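You operate a simulated robot arm through the tools that you are given. There is no shell and no other tool. Be economical: measure what you need, move in short steps, check, and stop when the job is done.

You run a simulated robot arm. Do the job below in one go: nothing can be reset, and whatever is moved stays where it is left.

Task
Take the long orange tube and put it on the top of the desk. Switch the red switch on. Fetch the teal canister and set it on the aluminium plate on the bottom shelf of bay 5. Fetch the brown bar and set it on the bottom shelf of bay 5. Fetch the red rubber block from the orange bench and set it on the top of the green table. Take the yellow peg on the top of the teal bench and put it away on the orange bench. Put the red canister on the top of the reservoir lid. Open the brown door. Any order will do. Set down upright: teal canister, red rubber block, red canister.

The check looks at the end state, three seconds after you hand in, the way a careful person would. Anything else that was tipped, shoved, dropped, spilled or broken makes it a failure. A push-on lid holds only when it is set on centred and level and pressed home; a screw cap is set on level and turned clockwise until tight.

Robot
A 7-joint arm with a two-finger parallel gripper on a trunk, on a base that drives. Base frame: it is fixed to the floor where the robot stands at the start and does not move with it; the origin is under the middle of the robot, x ahead of it, y to its left, z up; the surface under the hand at the start is at about z = 720. Units: mm, degrees, N and s.
With the tool pointing down near the work surface it reaches from about 100 to 680 mm from the robot's upright axis, wherever it stands. Its first joint turns from -143.0 to 143.0 degrees. Places, roughly: aluminium plate [-2000, 2000, 1000]; bottom shelf of bay 5 [-2000, 2200, 900]; brown bar (3x35x3 cm) [-3500, 900, 800]; brown door [-7600, -4800, 400]; long orange tube [500, 0, 1000]; orange bench [-2300, -1300, 800]; red canister (6x6x9 cm) [-7500, -2000, 800]; red rubber block (3x6x3 cm) [-2600, -1000, 800]; red switch [-1100, 900, 800]; teal canister (8x8x9 cm) [-2300, 2100, 1000]; top of the desk [500, -3300, 800]; top of the green table [-1200, 800, 800]; top of the reservoir lid [-5400, -1300, 900]; yellow peg (2x2x5 cm) [-7600, -1300, 800]. Payload 3 kg.
The tool frame sits at the grasp point between the pads (the TCP): z along the fingers, y along the line on which they close. The tips reach 30 mm beyond it. The gripper opens to 110 mm. The fingers are 20 mm wide and 10 mm thick; the gripper's body (48 by 112 mm) begins 55 mm behind the TCP.
Orientation is told as [roll, pitch, yaw] about the base's x, y, z axes, in that order, counted from this pose: with the fingers straight down and closing along the base's y, the tool's x points along the base's -x, its y along +y and its z along -z.

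Tools
- The arm moves only by the tool drive_tool. Its argument "moves" is a list of rows, each an object of numbers (a shift or turn left out is 0, a gripper value left out holds the last): "x", "y", "z": the shift along the base's x, y, z in mm; "ax", "ay", "az": the turn, a rotation vector about the base's x, y, z in degrees; "jaw": the closure in counts, from 0 (fully open) to 255 (shut). In form: [{"x": .., "y": .., "z": .., "ax": .., "ay": .., "az": .., "jaw": ..}, ...]. A call has 1 to 10 rows; each row is the pose to reach, as a shift and turn from the pose commanded when the call began. Rows are played at 5 a second. More than 50 mm and 8.6 degrees between two rows, or a gripper value outside its range, and nothing of the call is played. Where a pose cannot be reached the arm comes as near as it can. A force on the tool above 40 N (or 10 N above the force at the start of the call, whichever is more), or a blocked arm, ends the call early, and 0.2 s more pass. Each finger travels about 108 mm/s and halts on what it meets, pressing with about 21 N; the grip force reading is that of the motor and also rises with nothing between the fingers. The clock runs only during rows and for 0.2 s after the last one: add rows that repeat a pose to give the fingers time. It gives the time, the measured TCP pose, the force on the tool (base axes), the opening and the grip force at its end, in the units of the frame above (readings bear some noise), with the torque about the TCP (base axes, N m) and any sound that the robot's microphone picked up.
- Cameras (640 x 400 px; columns grow to the right, rows downward): "scene" is now at [111.8, 45.9, 1653.1]; the picture's right is [0.82, -0.57, -0.00], its down [-0.54, -0.76, -0.36] and it looks along [0.21, 0.30, -0.93] (base axes); focal length 214 px, centre (320, 200). "wrist" rides on the gripper at [73, 17, -103] in the tool frame; the picture's right is [-0.23, 0.97, 0.00], its down [-0.76, -0.18, -0.62] and it looks along [-0.61, -0.14, 0.78] (tool axes); focal length 222 px, centre (320, 200). There is no depth. A picture from a camera that has moved, and an enlarged one, comes with that camera's place and axes in the base frame and with its lens.
- capture(camera): a new picture of that camera. No time passes.
- slide_trunk(by): slides the trunk up (or, below 0, down) by that many mm; the arm and the scene camera ride with it, the base frame stays. It gives what a move gives, with no picture.
- drive_base(legs): drives the robot by 1 to 6 legs, each [ahead, left, turn to the left] in mm, mm and degrees, along the robot's own axes; the way and the turn of a leg run together, so that a leg with both is an arc; at most 1500 mm and 180 degrees a leg. The arm and the cameras ride along, it lands a little off, and it stops where it bumps. It gives what a move gives.
- turn_head(pan, tilt): turns the head with the scene camera to pan (to the left, within 86 degrees either way) and tilt (down, from -29 to 69), counted from straight ahead of the robot. It gives what a move gives.
- zoom(camera, box): a new picture of the part [left, top, right, bottom] of that camera's present view, enlarged. No time passes.
- sign_off(): hands the job in; it is judged then, once.

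Go step by step. Nothing tells you exact positions but the pictures and the camera data: compare them with the known pose of the tool, close in by small moves and look again before you grip or let go. The budget is 207 turns and 184 pictures, counting those below and the enlarged ones. Unless the task says otherwise, let go and move clear before handing in, and close with one line.

The tools are called after "Call:" as name(argument=value, ...) on one line, values as JSON. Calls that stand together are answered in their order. drive_tool: Moves the arm, as the interface text tells. Its arguments: {"type":"object","properties":{"moves":{"type":"array","items":{"type":"object","properties":{"x":{"type":"number"},"y":{"type":"number"},"z":{"type":"number"},"ax":{"type":"number"},"ay":{"type":"number"},"az":{"type":"number"},"jaw":{"type":"number"}}}}},"required":["moves"]} The other tools are called the same way: slide_trunk (by) slides the trunk up or down; drive_base (legs) drives the base; turn_head (pan, tilt) turns the head that bears the scene camera; capture (camera) takes a picture; zoom (camera, box) takes an enlarged picture of a part of a camera's view; sign_off () hands the job in.

At the start:

```text
time: 0.0
tool_pos: [737.1, -189.1, 1137.4]
tcp_rot: [0.0, 0.0, -0.1]
ft_force: [0.1, 0.6, -1.1]
moment: [0.0, -0.01, -0.01]
gripper_width: 109.9
gripper_force: 0.0
trunk travel left (down, up): [-800.0, 90.0]
robot x, y, heading: [-1.0, -0.9, -0.1]
head pan, tilt: [54.9, 68.8]
```

scene: 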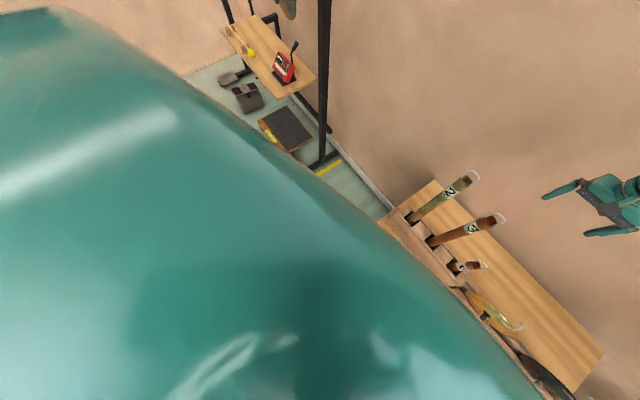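
wrist: 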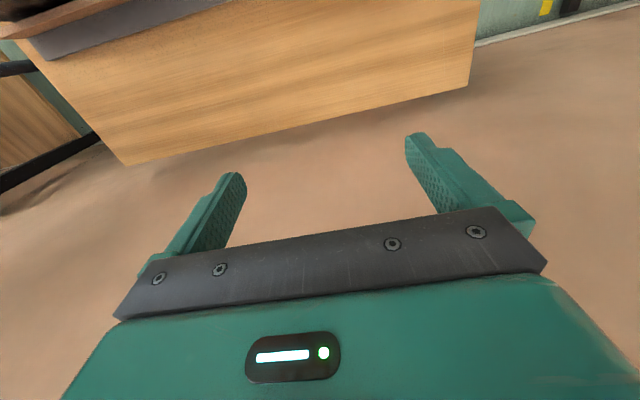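

I see the shelf with tubes near me from above; first I look ahead for the long orange tube.

Call:
turn_head(pan=0, tilt=40)

Call:
capture(camera="scene")

```text
time: 1.2
tool_pos: [736.2, -188.4, 1138.4]
tcp_rot: [0.0, 0.1, 0.0]
ft_force: [-0.5, -0.1, 0.0]
moment: [0.02, -0.01, 0.03]
gripper_width: 110.1
gripper_force: 0.0
trunk travel left (down, up): [-800.0, 90.0]
robot x, y, heading: [2.3, 0.4, 0.2]
head pan, tilt: [0.0, 40.0]
```

```text
181 pictures are left
camera scene: at [164.6, 0.2, 1689.2], right [0.0, -1.0, 0.0], down [-0.64, 0.0, -0.77], along [0.77, 0.0, -0.64], focal length 214 px, centre (320, 200)
```

scene: 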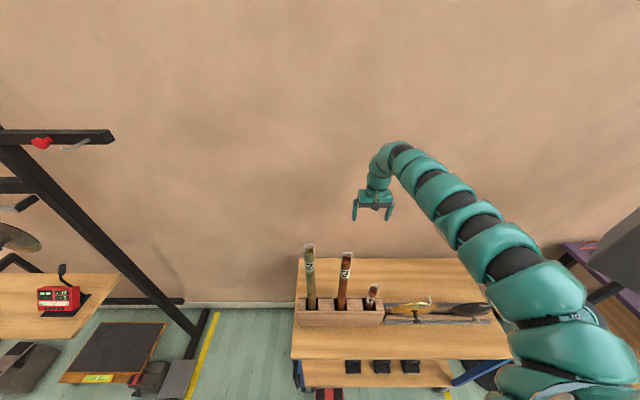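

A rack with three tubes stands on the table ahead. I zoom in to tell them apart.

Call:
zoom(camera="scene", box=[270, 220, 510, 370])

Call:
zoom(camera="wrist", box=[0, 0, 640, 400])

```text
2.67 times, centred on (390, 295) of scene
camera zoom: at [164.6, 0.2, 1689.2], right [0.0, -1.0, 0.0], down [-0.64, 0.0, -0.77], along [0.77, 0.0, -0.64], focal length 572 px, centre (133, -53)
```

zoom: 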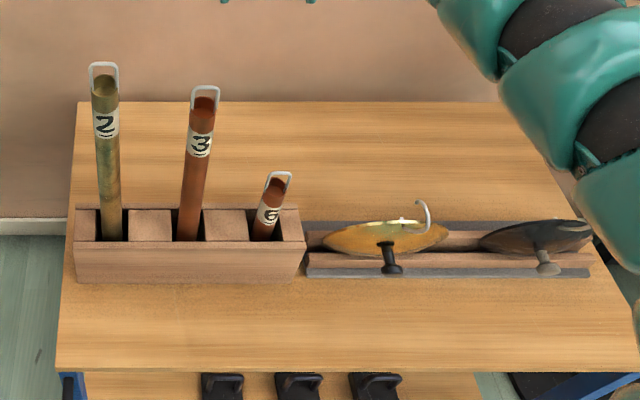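

```text
1.00 times, centred on (320, 200) of wrist (not enlarged: the box is as wide or as high as the picture)
camera zoom: at [663.7, -170.1, 1242.7], right [0.23, 0.97, 0.0], down [0.76, -0.18, 0.62], along [0.61, -0.14, -0.78], focal length 222 px, centre (320, 200)
```

zoom: 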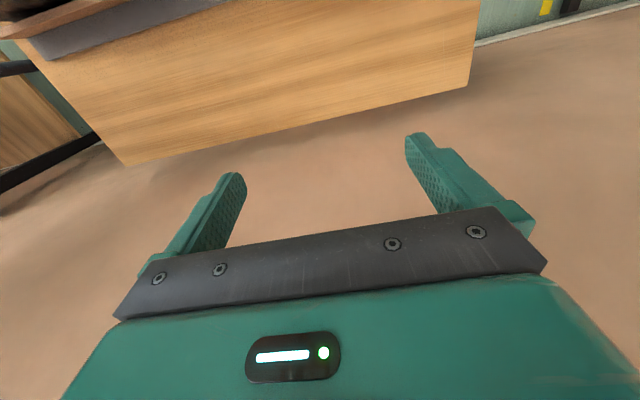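

Tube 3 is the long orange one, at about (549, -82), rising from about z 720 to 1136. I lift the hand clear, then back off to make room for a level grasp.

Call:
drive_tool(moves=[{"y": -25, "z": 30}, {"y": -40, "z": 60}])

Call:
drive_base(legs=[[-250, 0, 0]])

Call:
drive_tool(moves=[{"ay": -8.5}, {"ay": -17}, {"ay": -25.5}, {"ay": -34}, {"ay": -42.5}, {"ay": -51}, {"ay": -59.5}, {"ay": -68}, {"ay": -76.5}, {"ay": -85}])

Call:
capture(camera="scene")

Call:
capture(camera="wrist")

```text
time: 1.8
tool_pos: [736.0, -227.5, 1198.9]
tcp_rot: [0.0, -0.2, 0.1]
ft_force: [0.4, 0.4, 0.4]
moment: [-0.01, 0.01, 0.01]
gripper_width: 109.9
gripper_force: 0.2
trunk travel left (down, up): [-800.0, 90.0]
robot x, y, heading: [3.1, -0.3, -0.1]
head pan, tilt: [0.0, 40.0]
```

```text
time: 3.7
tool_pos: [482.0, -228.0, 1199.7]
tcp_rot: [0.0, -0.1, -0.1]
ft_force: [-0.6, 0.1, 0.3]
moment: [-0.04, 0.0, -0.02]
gripper_width: 110.2
gripper_force: 0.0
trunk travel left (down, up): [-800.0, 90.0]
robot x, y, heading: [-258.3, -0.9, -0.1]
head pan, tilt: [0.0, 40.0]
```

```text
time: 5.9
tool_pos: [480.9, -229.0, 1198.9]
tcp_rot: [2.3, -85.2, -2.4]
ft_force: [-0.2, 0.7, 0.3]
moment: [-0.02, -0.01, -0.03]
gripper_width: 110.2
gripper_force: 0.0
out of reach, approached as far as the arm can: row 2, 3
trunk travel left (down, up): [-800.0, 90.0]
robot x, y, heading: [-250.8, 2.3, 0.1]
head pan, tilt: [0.0, 40.0]
```

```text
178 pictures are left
camera scene: at [-89.6, -0.4, 1689.3], right [0.0, -1.0, 0.0], down [-0.64, 0.0, -0.77], along [0.77, 0.0, -0.64], focal length 214 px, centre (320, 200)
```

scene: 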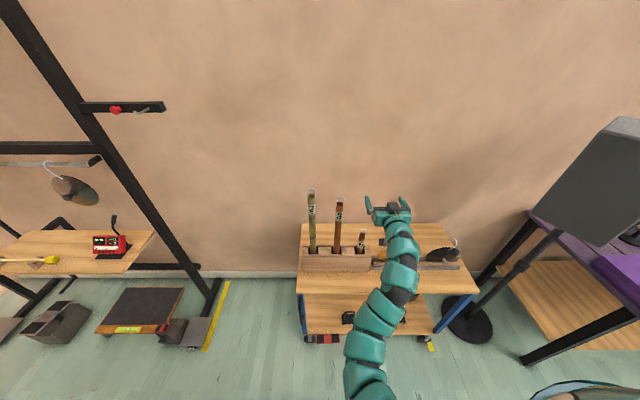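

```text
177 pictures are left
camera wrist: at [371.9, -210.6, 1136.9], right [0.02, 0.97, 0.23], down [-0.56, -0.18, 0.81], along [0.83, -0.14, 0.54], focal length 222 px, centre (320, 200)
```

wrist: 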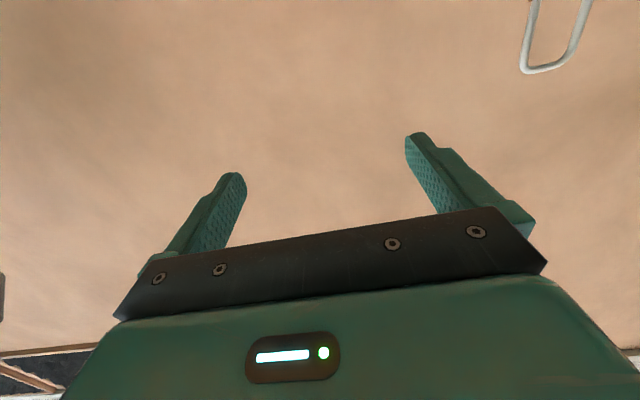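

The hand points forward now. I re-measure the tube from this second viewpoint.

Call:
zoom(camera="scene", box=[280, 170, 440, 270])

```text
4.00 times, centred on (360, 220) of scene
camera zoom: at [-89.6, -0.4, 1689.3], right [0.0, -1.0, 0.0], down [-0.64, 0.0, -0.77], along [0.77, 0.0, -0.64], focal length 858 px, centre (160, 120)
```

zoom: 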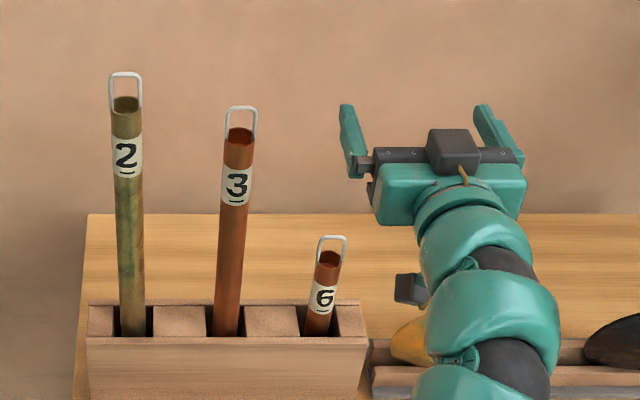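

Tube 3 is at about (537, -79), with its top at z 1145. I move to a spot in front of it at z 1000 with the hand level.

Call:
drive_tool(moves=[{"x": -40, "ay": -4.5}, {"x": -40, "y": 40, "z": -20, "ay": -4.5}, {"x": -40, "y": 80, "z": -45, "ay": -4.5}, {"x": -40, "y": 110, "z": -80, "ay": -4.5}, {"x": -40, "y": 150, "z": -105, "ay": -4.5}, {"x": -40, "y": 150, "z": -150, "ay": -4.5}, {"x": -40, "y": 150, "z": -199, "ay": -4.5}])

Call:
capture(camera="wrist")

Call:
zoom(camera="scene", box=[280, 170, 440, 270])

```text
time: 7.5
tool_pos: [443.1, -77.3, 1001.2]
tcp_rot: [12.4, -89.5, -12.3]
ft_force: [0.5, 0.2, 0.3]
moment: [-0.01, 0.01, -0.02]
gripper_width: 109.7
gripper_force: 0.1
trunk travel left (down, up): [-800.0, 90.0]
robot x, y, heading: [-252.3, -4.3, -0.1]
head pan, tilt: [0.0, 40.0]
```

```text
175 pictures are left
camera wrist: at [339.2, -59.2, 930.7], right [0.0, 0.97, 0.23], down [-0.62, -0.18, 0.77], along [0.79, -0.14, 0.6], focal length 222 px, centre (320, 200)
```

wrist: 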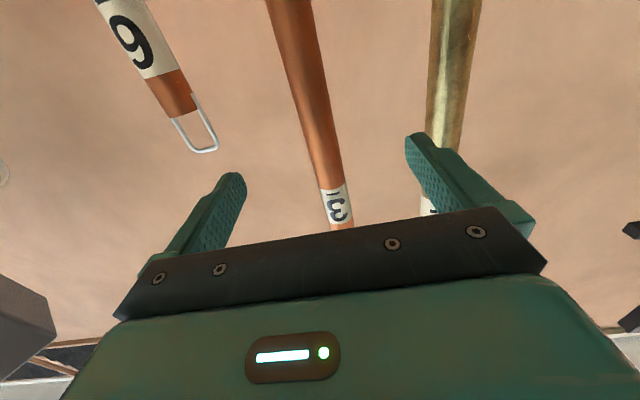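

```text
4.00 times, centred on (360, 220) of scene
camera zoom: at [-89.4, 0.7, 1689.2], right [0.0, -1.0, 0.0], down [-0.64, 0.0, -0.77], along [0.77, 0.0, -0.64], focal length 858 px, centre (160, 120)
```

zoom: 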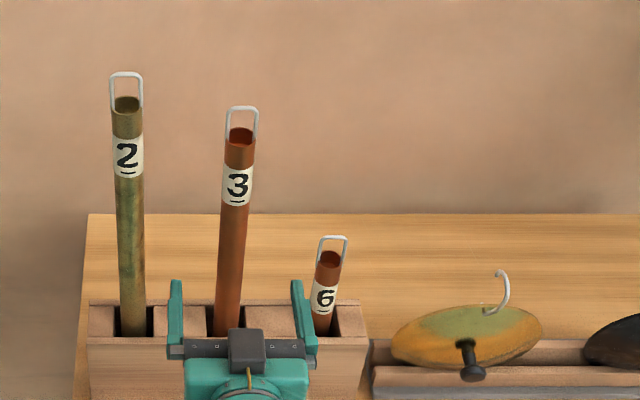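

The tube sits centred between the fingers, so I advance and grip.

Call:
drive_tool(moves=[{"x": 40}, {"x": 70}, {"x": 94}, {"x": 94, "jaw": 120}, {"x": 94, "jaw": 255}, {"x": 94, "jaw": 255}, {"x": 94, "jaw": 255}])

Call:
capture(camera="wrist")

Call:
zoom(camera="scene", box=[280, 170, 440, 270])

```text
time: 9.1
tool_pos: [535.2, -78.7, 1002.8]
tcp_rot: [12.6, -89.6, -12.8]
ft_force: [1.4, 0.3, 3.4]
moment: [-0.35, -0.39, 0.0]
gripper_width: 29.5
gripper_force: 21.0
trunk travel left (down, up): [-800.0, 90.0]
robot x, y, heading: [-250.2, 3.1, -0.1]
head pan, tilt: [0.0, 40.0]
```

```text
173 pictures are left
camera wrist: at [431.2, -60.7, 932.1], right [0.0, 0.97, 0.23], down [-0.62, -0.18, 0.77], along [0.79, -0.14, 0.6], focal length 222 px, centre (320, 200)
```

wrist: 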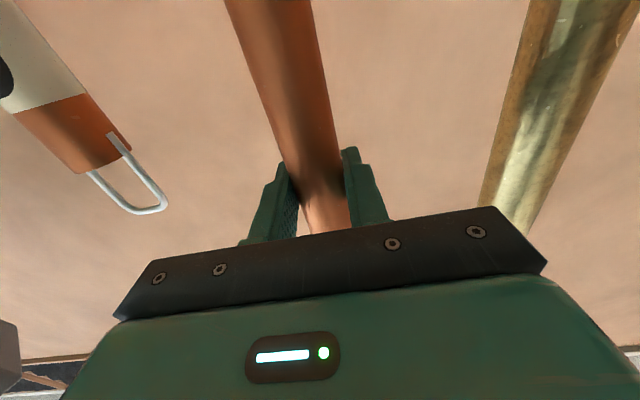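

```text
4.00 times, centred on (360, 220) of scene
camera zoom: at [-89.8, 0.1, 1689.3], right [0.0, -1.0, 0.0], down [-0.64, 0.0, -0.77], along [0.77, 0.0, -0.64], focal length 858 px, centre (160, 120)
```

zoom: 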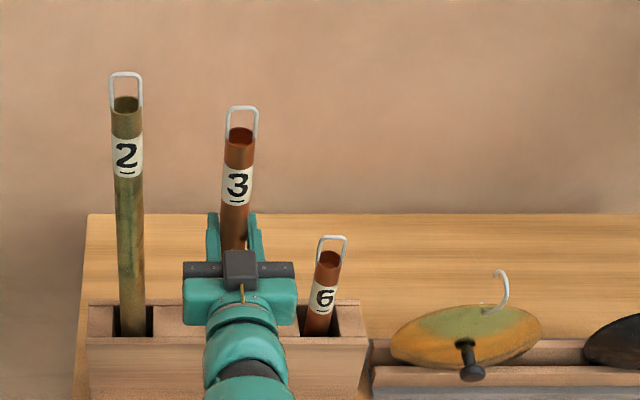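

The tube is gripped at 29.5 mm. I lift it straight up.

Call:
drive_tool(moves=[{"z": 15}, {"z": 40}, {"z": 75}, {"z": 110}, {"z": 145}, {"z": 180}])

Call:
capture(camera="scene")

```text
time: 10.5
tool_pos: [536.9, -78.0, 1181.1]
tcp_rot: [11.4, -89.5, -11.4]
ft_force: [0.0, -0.5, -5.0]
moment: [0.08, 0.01, -0.02]
gripper_width: 29.3
gripper_force: 21.0
trunk travel left (down, up): [-800.0, 90.0]
robot x, y, heading: [-258.6, 6.4, -0.1]
head pan, tilt: [0.0, 40.0]
```

```text
171 pictures are left
camera scene: at [-88.9, 0.2, 1689.2], right [0.0, -1.0, 0.0], down [-0.64, 0.0, -0.77], along [0.77, 0.0, -0.64], focal length 214 px, centre (320, 200)
```

scene: 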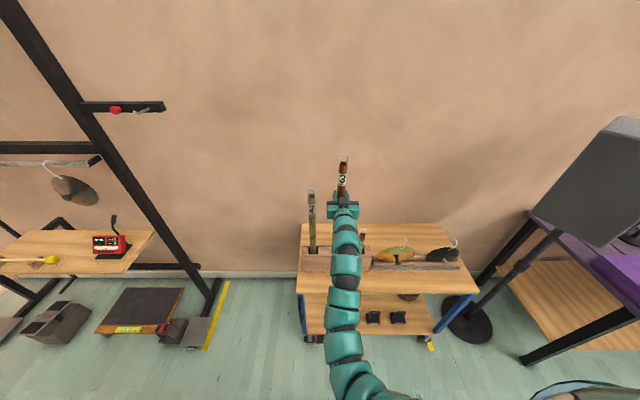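

The tube seems clear. I raise the trunk for margin and back off, then look right toward the desk.

Call:
slide_trunk(by=60)

Call:
drive_base(legs=[[-500, 0, 0]])

Call:
capture(camera="scene")

Call:
turn_head(pan=-75, tilt=20)

Call:
capture(camera="scene")

```text
time: 11.5
tool_pos: [537.6, -79.5, 1240.7]
tcp_rot: [11.9, -89.5, -11.8]
ft_force: [0.4, -1.0, -4.1]
moment: [-0.06, 0.02, -0.03]
gripper_width: 29.2
gripper_force: 21.5
trunk travel left (down, up): [-860.0, 30.0]
robot x, y, heading: [-252.3, -2.6, 0.0]
head pan, tilt: [0.0, 40.0]
```

```text
time: 14.4
tool_pos: [43.7, -80.7, 1243.0]
tcp_rot: [12.9, -89.5, -13.1]
ft_force: [-0.5, -0.2, -4.4]
moment: [0.13, 0.02, 0.02]
gripper_width: 29.4
gripper_force: 20.8
trunk travel left (down, up): [-860.0, 30.0]
robot x, y, heading: [-745.0, 6.1, -0.5]
head pan, tilt: [0.0, 40.0]
```

```text
170 pictures are left
camera scene: at [-582.9, 0.7, 1749.3], right [0.0, -1.0, 0.0], down [-0.64, 0.0, -0.77], along [0.77, 0.0, -0.64], focal length 214 px, centre (320, 200)
```

scene: 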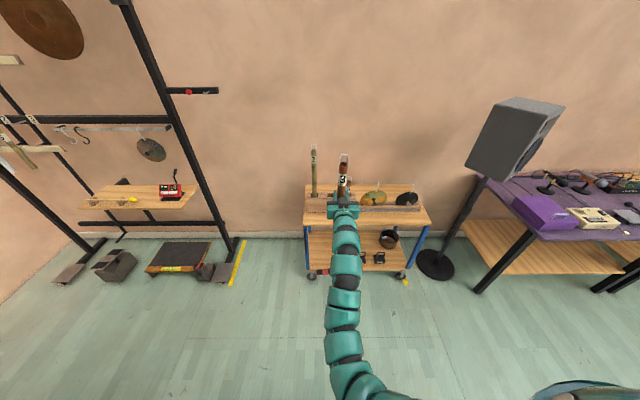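

```text
time: 15.9
tool_pos: [43.8, -80.9, 1240.8]
tcp_rot: [11.4, -89.5, -11.6]
ft_force: [-0.6, -0.3, -5.3]
moment: [-0.11, 0.04, -0.04]
gripper_width: 29.5
gripper_force: 21.2
trunk travel left (down, up): [-860.0, 30.0]
robot x, y, heading: [-745.5, -1.3, -0.5]
head pan, tilt: [-75.0, 20.0]
```

```text
169 pictures are left
camera scene: at [-643.3, -89.0, 1780.6], right [-0.97, -0.26, 0.0], down [-0.09, 0.33, -0.94], along [0.24, -0.91, -0.34], focal length 214 px, centre (320, 200)
```

scene: 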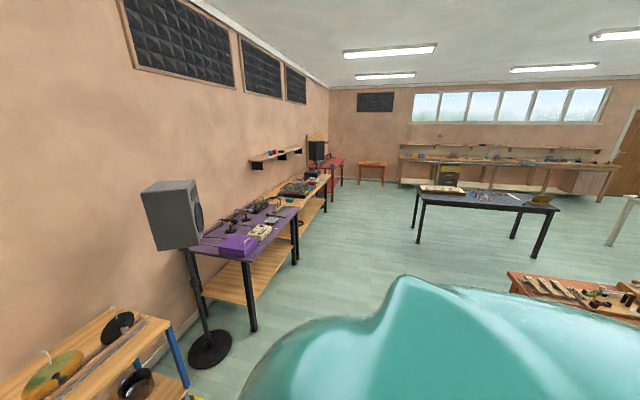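

The desk with a wooden top is further along the wall, near (400, -3350). I drive sideways along the free corridor and look again.

Call:
drive_base(legs=[[0, -1500, 0], [0, -1500, 0]])

Call:
turn_head(pan=-20, tilt=35)

Call:
capture(camera="scene")

```text
time: 30.6
tool_pos: [90.5, -3094.2, 1241.9]
tcp_rot: [12.8, -89.5, -10.2]
ft_force: [0.3, -0.2, -5.4]
moment: [0.16, 0.05, 0.04]
gripper_width: 29.3
gripper_force: 21.0
trunk travel left (down, up): [-860.0, 30.0]
robot x, y, heading: [-705.0, -3047.7, 2.9]
head pan, tilt: [-75.0, 20.0]
```

```text
time: 31.8
tool_pos: [92.5, -3091.9, 1241.6]
tcp_rot: [11.1, -89.5, -8.4]
ft_force: [-0.3, -0.6, -5.4]
moment: [-0.22, 0.01, -0.02]
gripper_width: 29.3
gripper_force: 21.2
trunk travel left (down, up): [-860.0, 30.0]
robot x, y, heading: [-702.9, -3050.6, 2.6]
head pan, tilt: [-20.0, 35.0]
```

```text
168 pictures are left
camera scene: at [-538.2, -3073.0, 1756.7], right [-0.3, -0.95, 0.0], down [-0.55, 0.17, -0.82], along [0.78, -0.25, -0.57], focal length 214 px, centre (320, 200)
```

scene: 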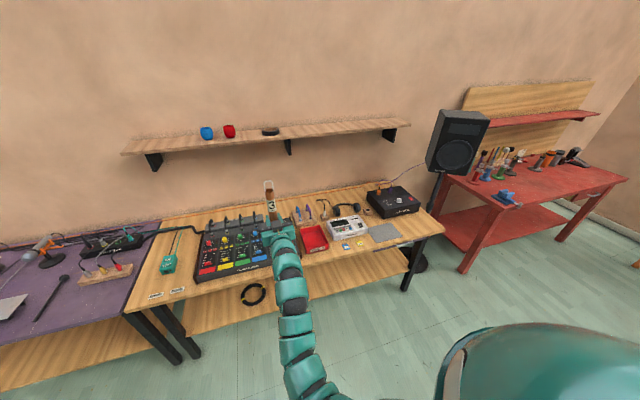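

Call:
zoom(camera="scene", box=[120, 170, 460, 360])

```text
1.88 times, centred on (290, 265) of scene
camera zoom: at [-538.2, -3073.0, 1756.7], right [-0.3, -0.95, 0.0], down [-0.55, 0.17, -0.82], along [0.78, -0.25, -0.57], focal length 404 px, centre (376, 78)
```

zoom: 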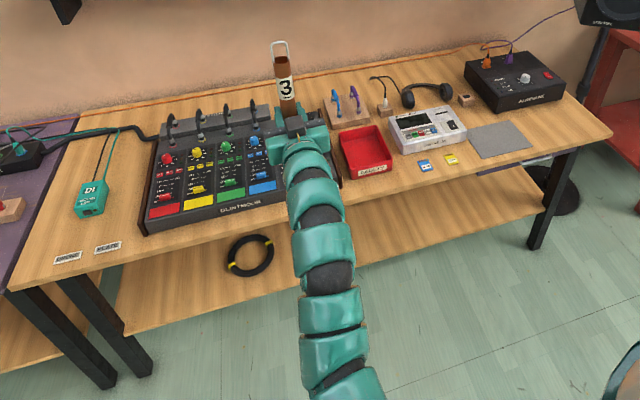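

There is a free strip along the desk front before the mixer and the red tray (x ≈ 230–325, y ≈ -2900…-3400), so I will lay the tube there along y. First, away from the desk, I roll the tube level while drawing the arm in.

Call:
drive_tool(moves=[{"x": -15, "ax": 8.5}, {"x": -30, "ax": 17}, {"x": -45, "ax": 25.5}, {"x": -60, "ax": 34}, {"x": -75, "ax": 42.5}, {"x": -90, "ax": 51}, {"x": -105, "ax": 59.5}, {"x": -120, "ax": 68}, {"x": -135, "ax": 76.5}, {"x": -150, "ax": 85}])

Call:
capture(camera="scene")

```text
time: 34.0
tool_pos: [-58.4, -3092.8, 1242.4]
tcp_rot: [92.7, -4.8, -89.4]
ft_force: [0.4, -0.3, -4.9]
moment: [-0.44, 0.06, 0.04]
gripper_width: 29.6
gripper_force: 21.2
trunk travel left (down, up): [-860.0, 30.0]
robot x, y, heading: [-702.8, -3049.5, 2.5]
head pan, tilt: [-20.0, 35.0]
```

```text
166 pictures are left
camera scene: at [-539.1, -3072.7, 1756.8], right [-0.3, -0.95, 0.0], down [-0.55, 0.17, -0.82], along [0.78, -0.25, -0.57], focal length 214 px, centre (320, 200)
```

scene: 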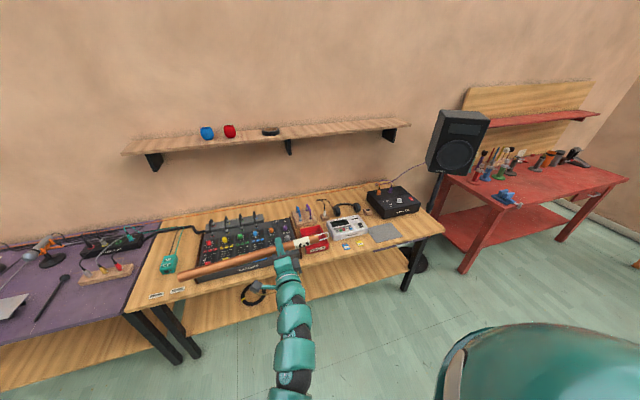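

The tube is level along y. Now I finish the roll and pitch the tool down.

Call:
drive_tool(moves=[{"ax": 4.7}])

Call:
drive_tool(moves=[{"ay": 8.5}, {"ay": 17}, {"ay": 25.5}, {"ay": 34}, {"ay": 42.5}, {"ay": 51}, {"ay": 59.5}, {"ay": 68}, {"ay": 76.5}, {"ay": 85}])

Call:
drive_base(legs=[[0, 0, -2.5], [0, -70, 0]])

Call:
capture(camera="scene")

```text
time: 34.4
tool_pos: [-58.3, -3091.9, 1241.4]
tcp_rot: [92.6, -0.1, -89.5]
ft_force: [-0.4, 0.3, -4.9]
moment: [-0.39, 0.02, 0.03]
gripper_width: 29.4
gripper_force: 20.8
trunk travel left (down, up): [-860.0, 30.0]
robot x, y, heading: [-701.1, -3050.2, 2.5]
head pan, tilt: [-20.0, 35.0]
```

```text
time: 36.6
tool_pos: [-62.9, -3094.0, 1229.7]
tcp_rot: [22.1, 0.2, -89.8]
ft_force: [0.7, -0.7, -4.6]
moment: [-0.41, 0.01, -0.01]
gripper_width: 29.7
gripper_force: 21.0
out of reach, approached as far as the arm can: row 2, 3, 9, 10
trunk travel left (down, up): [-860.0, 30.0]
robot x, y, heading: [-706.6, -3051.5, 2.4]
head pan, tilt: [-20.0, 35.0]
```

```text
time: 38.0
tool_pos: [-63.8, -3192.9, 1228.2]
tcp_rot: [22.3, 0.2, -92.3]
ft_force: [-0.9, -0.5, -4.9]
moment: [-0.42, 0.03, 0.03]
gripper_width: 29.4
gripper_force: 20.9
trunk travel left (down, up): [-860.0, 30.0]
robot x, y, heading: [-700.4, -3122.7, 0.1]
head pan, tilt: [-20.0, 35.0]
```

```text
165 pictures are left
camera scene: at [-539.3, -3153.0, 1756.7], right [-0.34, -0.94, 0.0], down [-0.54, 0.2, -0.82], along [0.77, -0.28, -0.57], focal length 214 px, centre (320, 200)
```

scene: 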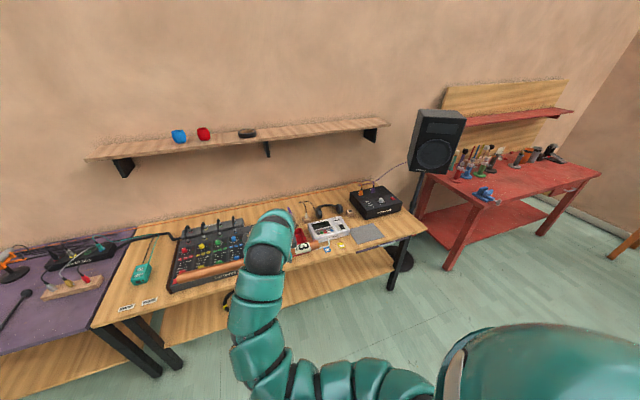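

The tool still tilts about 22° because it was at the edge of reach. I lower the arm and see if it straightens.

Call:
drive_tool(moves=[{"z": -40}, {"z": -80}, {"z": -120}, {"z": -160}])

```text
time: 39.0
tool_pos: [-67.5, -3191.6, 1069.2]
tcp_rot: [22.2, 0.2, -92.1]
ft_force: [0.3, -0.1, -4.8]
moment: [-0.4, 0.04, 0.0]
gripper_width: 30.0
gripper_force: 21.2
trunk travel left (down, up): [-860.0, 30.0]
robot x, y, heading: [-701.9, -3120.5, -0.0]
head pan, tilt: [-20.0, 35.0]
```

Call:
drive_tool(moves=[{"ay": 7.4}, {"ay": 14.8}, {"ay": 22.2}, {"ay": 22.2, "az": 2.2}])

Call:
capture(camera="scene")

Call:
capture(camera="wrist")

```text
time: 40.0
tool_pos: [-59.4, -3189.4, 1058.7]
tcp_rot: [0.2, -0.3, -89.9]
ft_force: [-0.8, -0.1, -4.8]
moment: [-0.41, -0.1, -0.19]
gripper_width: 29.3
gripper_force: 21.1
out of reach, approached as far as the arm can: row 3, 4
trunk travel left (down, up): [-860.0, 30.0]
robot x, y, heading: [-704.2, -3121.4, 0.0]
head pan, tilt: [-20.0, 35.0]
```

```text
164 pictures are left
camera scene: at [-540.2, -3149.8, 1756.9], right [-0.34, -0.94, 0.0], down [-0.54, 0.19, -0.82], along [0.77, -0.28, -0.57], focal length 214 px, centre (320, 200)
```

scene: 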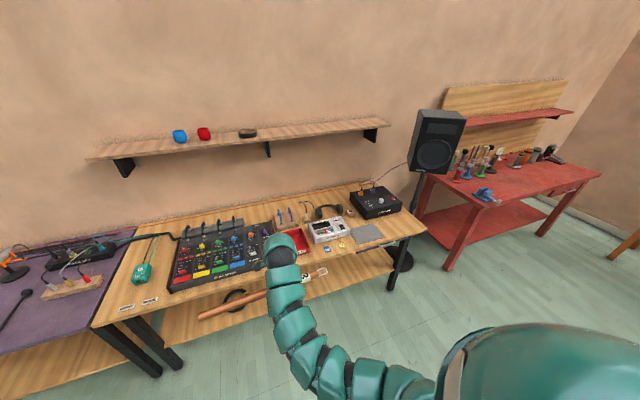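

```text
163 pictures are left
camera wrist: at [-45.6, -3115.7, 1163.4], right [0.97, -0.23, 0.0], down [-0.18, -0.76, 0.63], along [-0.14, -0.61, -0.78], focal length 222 px, centre (320, 200)
```

wrist: 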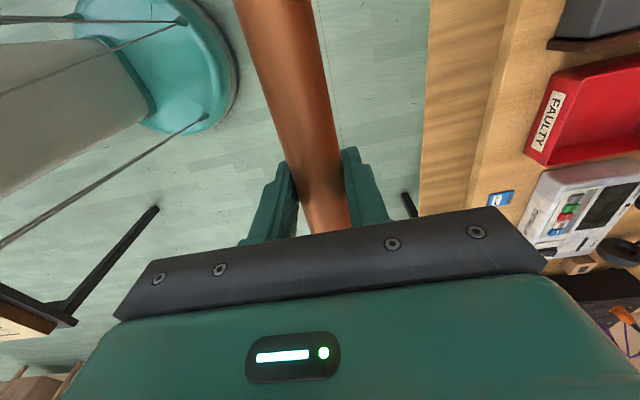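

The tool points down with the tube along y. I check the desk edge and its height more closely.

Call:
zoom(camera="wrist", box=[380, 0, 640, 200])

Call:
zoom(camera="scene", box=[80, 200, 440, 400])

```text
2.00 times, centred on (510, 100) of wrist
camera zoom: at [-45.6, -3115.7, 1163.4], right [0.97, -0.23, 0.0], down [-0.18, -0.76, 0.63], along [-0.14, -0.61, -0.78], focal length 444 px, centre (-60, 400)
```

zoom: 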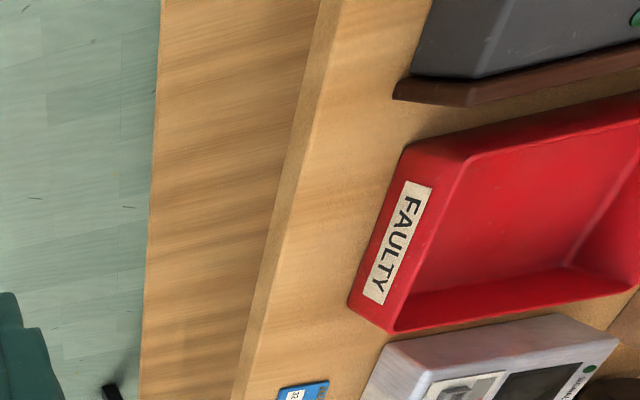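

```text
1.78 times, centred on (260, 300) of scene
camera zoom: at [-540.2, -3149.8, 1756.9], right [-0.34, -0.94, 0.0], down [-0.54, 0.19, -0.82], along [0.77, -0.28, -0.57], focal length 381 px, centre (427, 22)
```

zoom: 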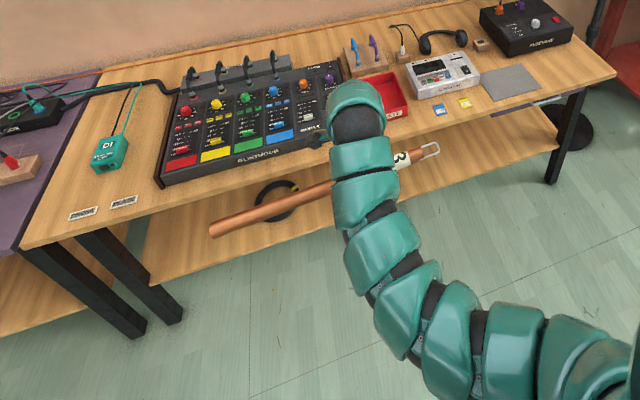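

The desk top is at about z 735 with its front edge at x ≈ 237. There is more room in front of the red tray, so I will set the grip point at about (262, -3315) and drive there while high.

Call:
drive_base(legs=[[0, -126, 0], [350, 0, 0]])

Call:
turn_head(pan=-10, tilt=50)

Call:
capture(camera="scene")

Call:
capture(camera="wrist")

```text
time: 43.1
tool_pos: [284.7, -3305.7, 1058.3]
tcp_rot: [0.2, -0.3, -89.4]
ft_force: [-0.3, -1.1, -4.4]
moment: [-0.5, 0.1, 0.19]
gripper_width: 29.3
gripper_force: 20.7
trunk travel left (down, up): [-860.0, 30.0]
robot x, y, heading: [-360.9, -3244.8, 0.7]
head pan, tilt: [-20.0, 35.0]
```

```text
time: 43.9
tool_pos: [283.1, -3306.9, 1058.6]
tcp_rot: [0.3, -0.3, -89.3]
ft_force: [-0.1, 0.2, -4.8]
moment: [-0.35, -0.04, -0.2]
gripper_width: 29.0
gripper_force: 20.8
trunk travel left (down, up): [-860.0, 30.0]
robot x, y, heading: [-358.9, -3245.3, 0.7]
head pan, tilt: [-10.0, 50.0]
```

```text
160 pictures are left
camera scene: at [-203.2, -3254.3, 1735.1], right [-0.16, -0.99, 0.0], down [-0.76, 0.12, -0.64], along [0.63, -0.1, -0.77], focal length 214 px, centre (320, 200)
```

scene: 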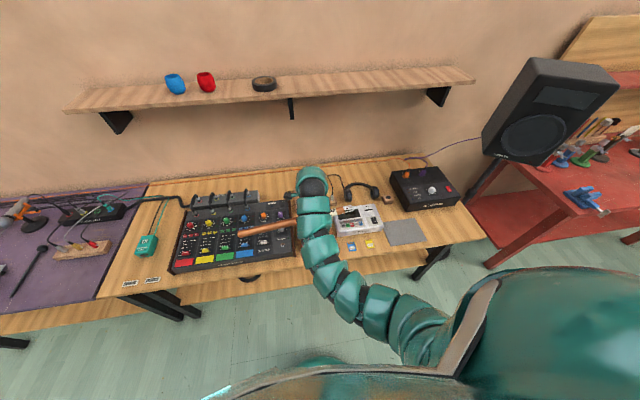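

```text
159 pictures are left
camera wrist: at [297.9, -3231.8, 1163.2], right [0.98, -0.22, 0.01], down [-0.17, -0.76, 0.63], along [-0.13, -0.61, -0.78], focal length 222 px, centre (320, 200)
```

wrist: 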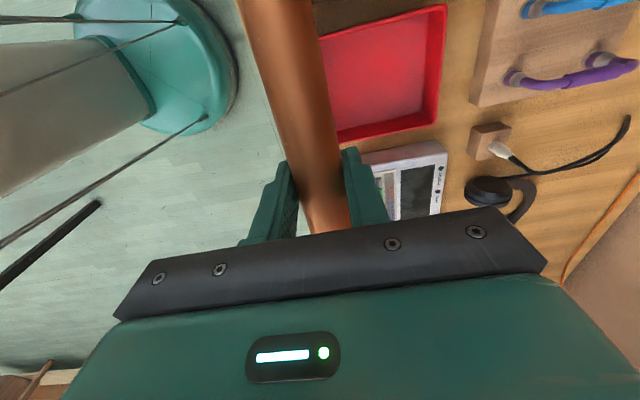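

Call:
drive_tool(moves=[{"x": -10, "z": -40, "az": -0.6}, {"x": -23, "y": -3, "z": -85, "az": -0.6}, {"x": -23, "y": -5, "z": -130, "az": -0.6}, {"x": -23, "y": -8, "z": -170, "az": -0.6}, {"x": -23, "y": -8, "z": -210, "az": -0.6}, {"x": -23, "y": -8, "z": -240, "az": -0.6}])

Call:
capture(camera="wrist")

Call:
zoom(camera="scene", box=[160, 170, 420, 330])

```text
time: 45.3
tool_pos: [255.3, -3310.3, 834.5]
tcp_rot: [0.4, -0.1, -89.9]
ft_force: [-28.9, -3.5, 51.8]
moment: [-0.55, -1.77, -0.2]
gripper_width: 32.5
gripper_force: 21.0
trunk travel left (down, up): [-860.0, 30.0]
robot x, y, heading: [-362.0, -3239.6, 0.8]
head pan, tilt: [-10.0, 50.0]
stopped in row 6: the force on the tool passed its limit at 139 N (the readings are from after the stop); the commanded pose is now the measured one
```

```text
158 pictures are left
camera wrist: at [270.6, -3236.5, 938.2], right [0.97, -0.23, 0.01], down [-0.18, -0.76, 0.62], along [-0.13, -0.61, -0.78], focal length 222 px, centre (320, 200)
```

wrist: 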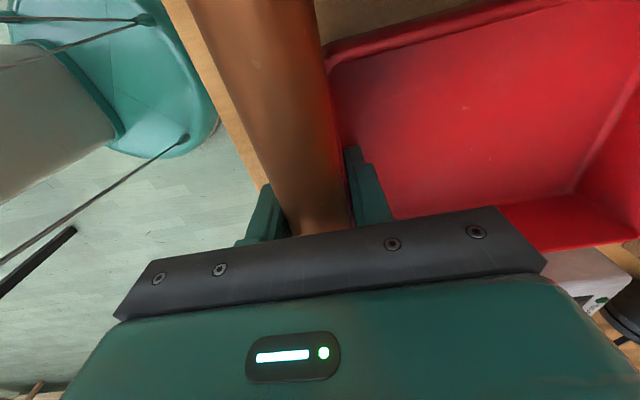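

```text
2.46 times, centred on (290, 250) of scene
camera zoom: at [-215.6, -3254.6, 1737.2], right [-0.16, -0.99, 0.0], down [-0.75, 0.12, -0.65], along [0.64, -0.1, -0.76], focal length 528 px, centre (394, 77)
```

zoom: 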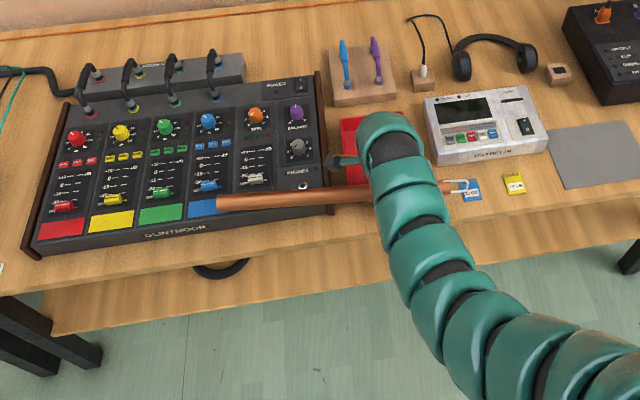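

The finger touched the tray rim, so the desk is higher (≈780) and its edge nearer (x ≈ 207) than I took it. I rise and check that nothing moved.

Call:
drive_tool(moves=[{"z": 20}, {"z": 60}])

Call:
capture(camera="wrist")

Call:
zoom(camera="scene", box=[160, 170, 420, 330])

```text
time: 45.9
tool_pos: [261.4, -3312.4, 889.0]
tcp_rot: [0.3, -0.1, -89.9]
ft_force: [0.3, -0.1, -4.5]
moment: [-0.4, -0.01, 0.02]
gripper_width: 28.5
gripper_force: 21.6
trunk travel left (down, up): [-860.0, 30.0]
robot x, y, heading: [-357.6, -3243.8, 0.6]
head pan, tilt: [-10.0, 50.0]
```

```text
156 pictures are left
camera wrist: at [276.9, -3238.6, 992.3], right [0.97, -0.23, 0.0], down [-0.18, -0.76, 0.62], along [-0.14, -0.61, -0.78], focal length 222 px, centre (320, 200)
```

wrist: 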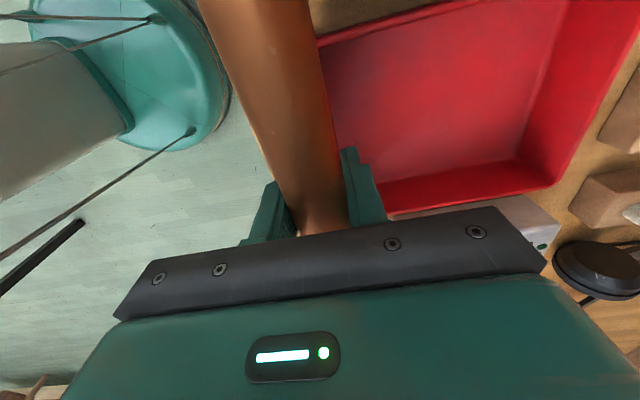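

```text
2.46 times, centred on (290, 250) of scene
camera zoom: at [-203.3, -3254.1, 1734.7], right [-0.16, -0.99, 0.0], down [-0.76, 0.12, -0.64], along [0.63, -0.1, -0.77], focal length 528 px, centre (394, 77)
```

zoom: 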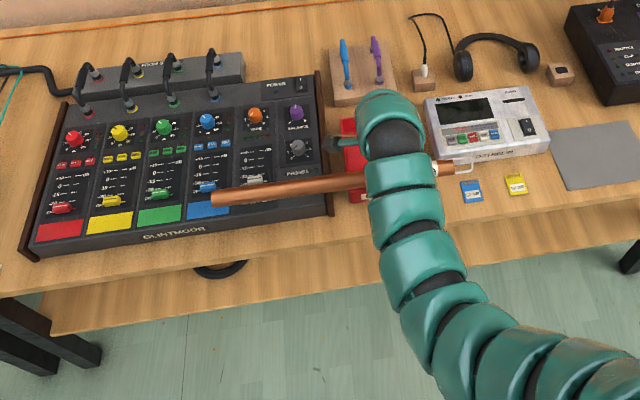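

The tray looks in place. I shift to x ≈ 231 and descend slowly to touch.

Call:
drive_tool(moves=[{"x": -31}, {"x": -31, "z": -25}, {"x": -31, "z": -50}])

Call:
capture(camera="wrist")

Call:
zoom(camera="scene", box=[220, 190, 380, 290])

```text
time: 46.7
tool_pos: [230.4, -3311.1, 837.6]
tcp_rot: [0.1, -0.1, -89.9]
ft_force: [0.1, -1.5, -4.4]
moment: [-0.41, -0.01, 0.01]
gripper_width: 28.4
gripper_force: 20.9
trunk travel left (down, up): [-860.0, 30.0]
robot x, y, heading: [-363.1, -3242.8, 0.9]
head pan, tilt: [-10.0, 50.0]
```

```text
154 pictures are left
camera wrist: at [245.9, -3237.0, 942.5], right [0.97, -0.23, 0.0], down [-0.18, -0.76, 0.62], along [-0.14, -0.61, -0.78], focal length 222 px, centre (320, 200)
```

wrist: 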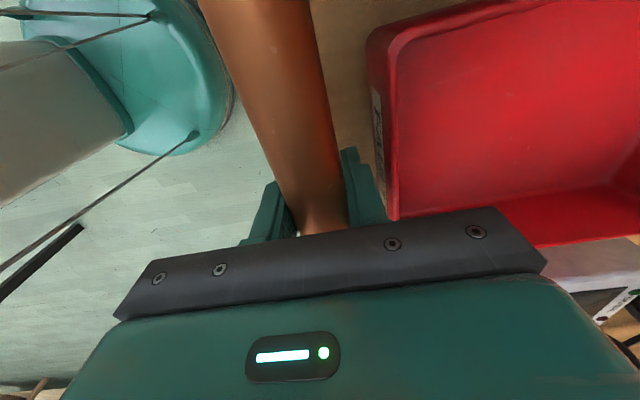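

```text
4.00 times, centred on (300, 240) of scene
camera zoom: at [-204.2, -3254.1, 1735.1], right [-0.16, -0.99, 0.0], down [-0.76, 0.12, -0.64], along [0.63, -0.1, -0.77], focal length 858 px, centre (400, 40)
```

zoom: 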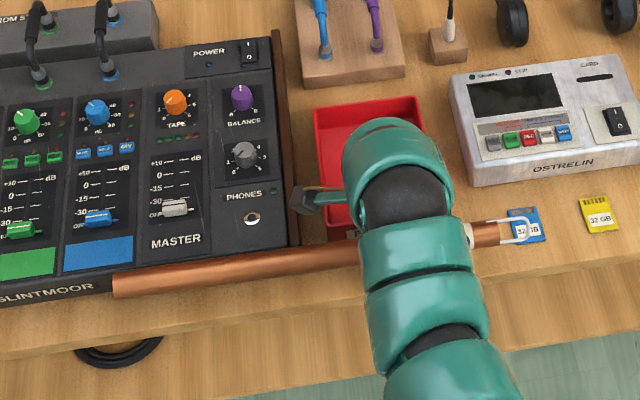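

I shift slightly left, away from the SD card, and go down in small steps to contact.

Call:
drive_tool(moves=[{"x": -3, "y": 22}, {"x": -3, "y": 22, "z": -8}, {"x": -3, "y": 22, "z": -16}, {"x": -3, "y": 22, "z": -22}])

Call:
capture(camera="wrist")

Call:
zoom(camera="scene", box=[220, 190, 380, 290])

```text
time: 47.5
tool_pos: [225.6, -3287.8, 830.6]
tcp_rot: [0.6, -0.1, -90.0]
ft_force: [-21.5, -5.6, 41.0]
moment: [0.11, 1.44, 0.05]
gripper_width: 28.2
gripper_force: 21.0
trunk travel left (down, up): [-860.0, 30.0]
robot x, y, heading: [-358.3, -3244.6, 0.8]
head pan, tilt: [-10.0, 50.0]
stopped in row 3: the force on the tool passed its limit at 53 N (the readings are from after the stop); the commanded pose is now the measured one
```

```text
152 pictures are left
camera wrist: at [240.6, -3214.5, 934.9], right [0.97, -0.23, 0.01], down [-0.18, -0.76, 0.62], along [-0.13, -0.61, -0.78], focal length 222 px, centre (320, 200)
```

wrist: 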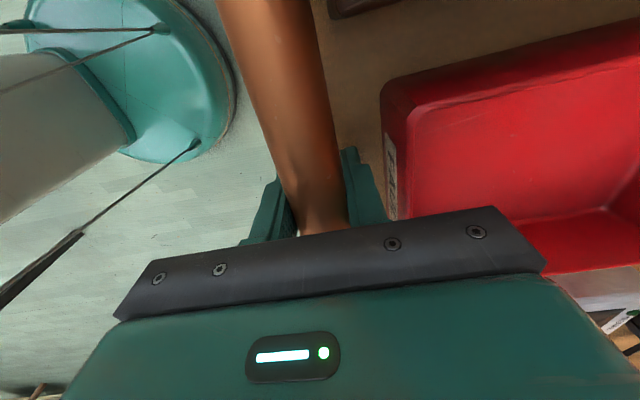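

```text
4.00 times, centred on (300, 240) of scene
camera zoom: at [-211.8, -3254.8, 1736.7], right [-0.16, -0.99, 0.0], down [-0.75, 0.12, -0.65], along [0.64, -0.1, -0.76], focal length 858 px, centre (400, 40)
```

zoom: 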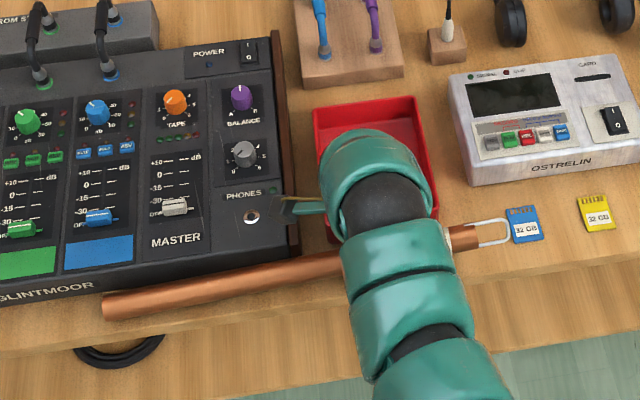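

Both tips touch the desk, so its top is at about z 800. I ease the force and open just enough to let the tube settle between the fingers.

Call:
drive_tool(moves=[{"z": 1.5}, {"z": 1.5, "jaw": 190}, {"z": 1.5, "jaw": 184}, {"z": 1.5, "jaw": 180}, {"z": 1.5, "jaw": 176}, {"z": 1.5, "jaw": 176}])

Call:
capture(camera="wrist")

Call:
zoom(camera="scene", box=[220, 190, 380, 290])

```text
time: 48.9
tool_pos: [227.4, -3288.5, 830.3]
tcp_rot: [0.7, -0.1, -90.0]
ft_force: [0.9, -3.9, 48.7]
moment: [-0.25, 0.95, 0.02]
gripper_width: 33.4
gripper_force: 0.1
trunk travel left (down, up): [-860.0, 30.0]
robot x, y, heading: [-359.8, -3243.4, 0.7]
head pan, tilt: [-10.0, 50.0]
```

```text
150 pictures are left
camera wrist: at [242.8, -3214.4, 934.9], right [0.97, -0.23, 0.01], down [-0.19, -0.76, 0.62], along [-0.13, -0.61, -0.78], focal length 222 px, centre (320, 200)
```

wrist: 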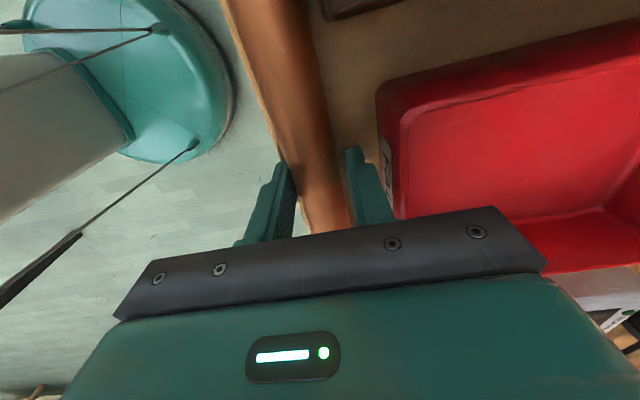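

```text
4.00 times, centred on (300, 240) of scene
camera zoom: at [-209.2, -3254.5, 1735.8], right [-0.16, -0.99, 0.0], down [-0.75, 0.12, -0.65], along [0.64, -0.1, -0.76], focal length 858 px, centre (400, 40)
```

zoom: 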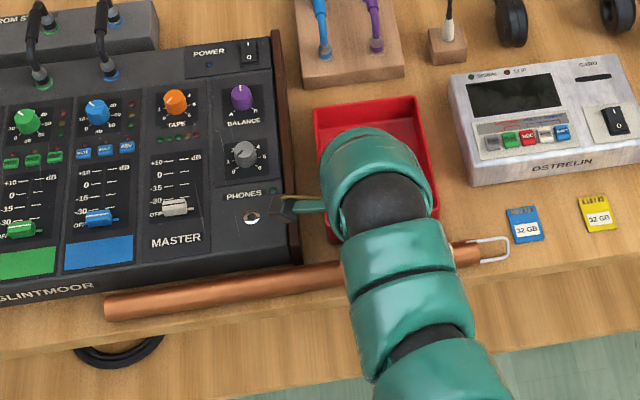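

The tube rests on the desk inside the front edge. I open a touch more and lift straight up.

Call:
drive_tool(moves=[{"z": 3}, {"z": 3, "jaw": 168}, {"z": 12, "jaw": 168}, {"z": 30, "jaw": 168}, {"z": 70, "jaw": 168}, {"z": 115, "jaw": 160}, {"z": 160, "jaw": 120}])

Call:
drive_base(legs=[[-450, 0, 0]])

Call:
capture(camera="scene")

```text
time: 50.5
tool_pos: [228.0, -3289.8, 986.5]
tcp_rot: [0.4, -0.1, -89.9]
ft_force: [-0.5, 0.2, -0.3]
moment: [-0.02, -0.05, 0.01]
gripper_width: 58.0
gripper_force: 0.2
trunk travel left (down, up): [-860.0, 30.0]
robot x, y, heading: [-361.5, -3242.2, 0.4]
head pan, tilt: [-10.0, 50.0]
```

```text
time: 53.2
tool_pos: [-225.6, -3296.4, 986.6]
tcp_rot: [0.4, 0.0, -90.1]
ft_force: [0.3, -0.6, -0.6]
moment: [0.01, -0.01, -0.03]
gripper_width: 58.3
gripper_force: 0.0
trunk travel left (down, up): [-860.0, 30.0]
robot x, y, heading: [-817.5, -3246.0, 0.7]
head pan, tilt: [-10.0, 50.0]
```

```text
148 pictures are left
camera scene: at [-658.0, -3259.7, 1735.2], right [-0.16, -0.99, 0.0], down [-0.76, 0.12, -0.64], along [0.63, -0.1, -0.77], focal length 214 px, centre (320, 200)
```

scene: 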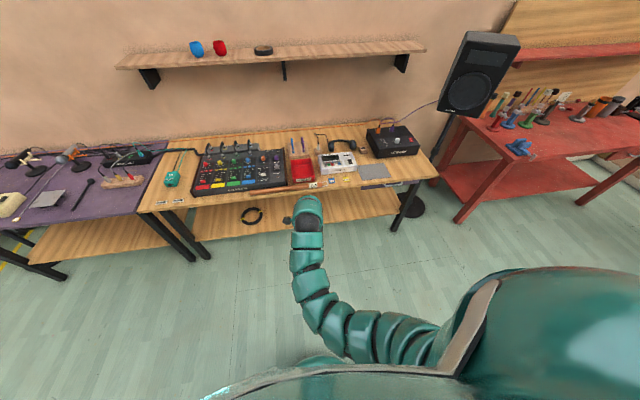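

Call:
zoom(camera="scene", box=[180, 120, 400, 260])

```text
2.86 times, centred on (290, 190) of scene
camera zoom: at [-658.0, -3259.7, 1735.2], right [-0.16, -0.99, 0.0], down [-0.76, 0.12, -0.64], along [0.63, -0.1, -0.77], focal length 613 px, centre (406, 229)
```

zoom: 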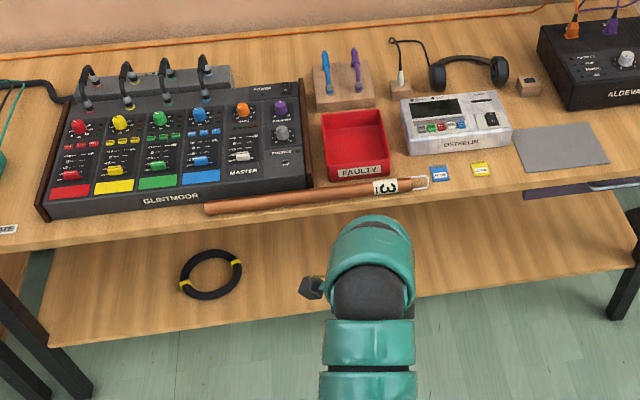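

The tube lies well on the desk. Next is the rubber block on the orange bench, so I drive toward it and look.

Call:
drive_base(legs=[[0, 1400, 0], [0, 0, 160]])

Call:
turn_head(pan=0, tilt=25)

Call:
capture(camera="scene")

```text
time: 66.8
tool_pos: [-1347.0, -1583.2, 986.9]
tcp_rot: [0.4, 0.0, 69.4]
ft_force: [-0.2, -0.8, 0.2]
moment: [0.0, 0.0, -0.01]
gripper_width: 58.1
gripper_force: 0.1
trunk travel left (down, up): [-860.0, 30.0]
robot x, y, heading: [-815.1, -1829.5, 159.9]
head pan, tilt: [-10.0, 50.0]
```

```text
time: 67.7
tool_pos: [-1347.9, -1583.2, 985.4]
tcp_rot: [0.4, 0.1, 69.2]
ft_force: [1.0, -0.9, -0.8]
moment: [-0.02, -0.03, -0.03]
gripper_width: 58.3
gripper_force: 0.1
trunk travel left (down, up): [-860.0, 30.0]
robot x, y, heading: [-812.9, -1834.4, 159.7]
head pan, tilt: [0.0, 25.0]
```

```text
146 pictures are left
camera scene: at [-976.6, -1776.2, 1772.5], right [0.34, 0.94, 0.0], down [0.4, -0.15, -0.91], along [-0.85, 0.31, -0.42], focal length 214 px, centre (320, 200)
```

scene: 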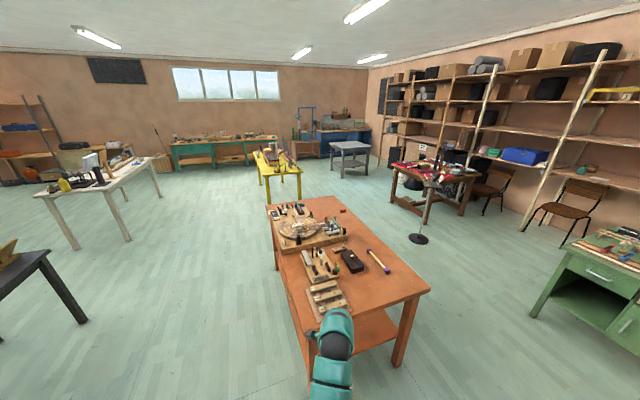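

The orange bench is ahead with a small red block at its far end, near (-2630, -930). I zoom for detail.

Call:
zoom(camera="scene", box=[250, 190, 450, 320])

Call:
zoom(camera="scene", box=[500, 160, 640, 260])

```text
3.08 times, centred on (350, 255) of scene
camera zoom: at [-976.6, -1776.2, 1772.5], right [0.34, 0.94, 0.0], down [0.4, -0.15, -0.91], along [-0.85, 0.31, -0.42], focal length 660 px, centre (228, 31)
```

zoom: 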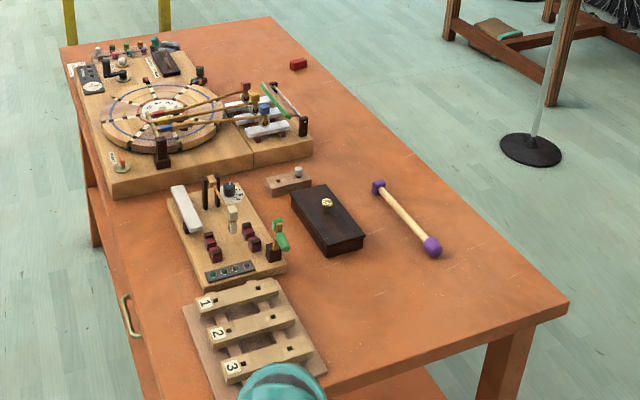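

```text
4.00 times, centred on (570, 210) of scene
camera zoom: at [-976.6, -1776.2, 1772.5], right [0.34, 0.94, 0.0], down [0.4, -0.15, -0.91], along [-0.85, 0.31, -0.42], focal length 858 px, centre (-680, 160)
```

zoom: 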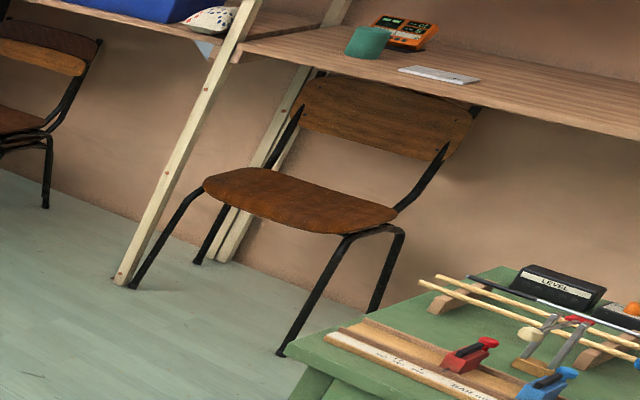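

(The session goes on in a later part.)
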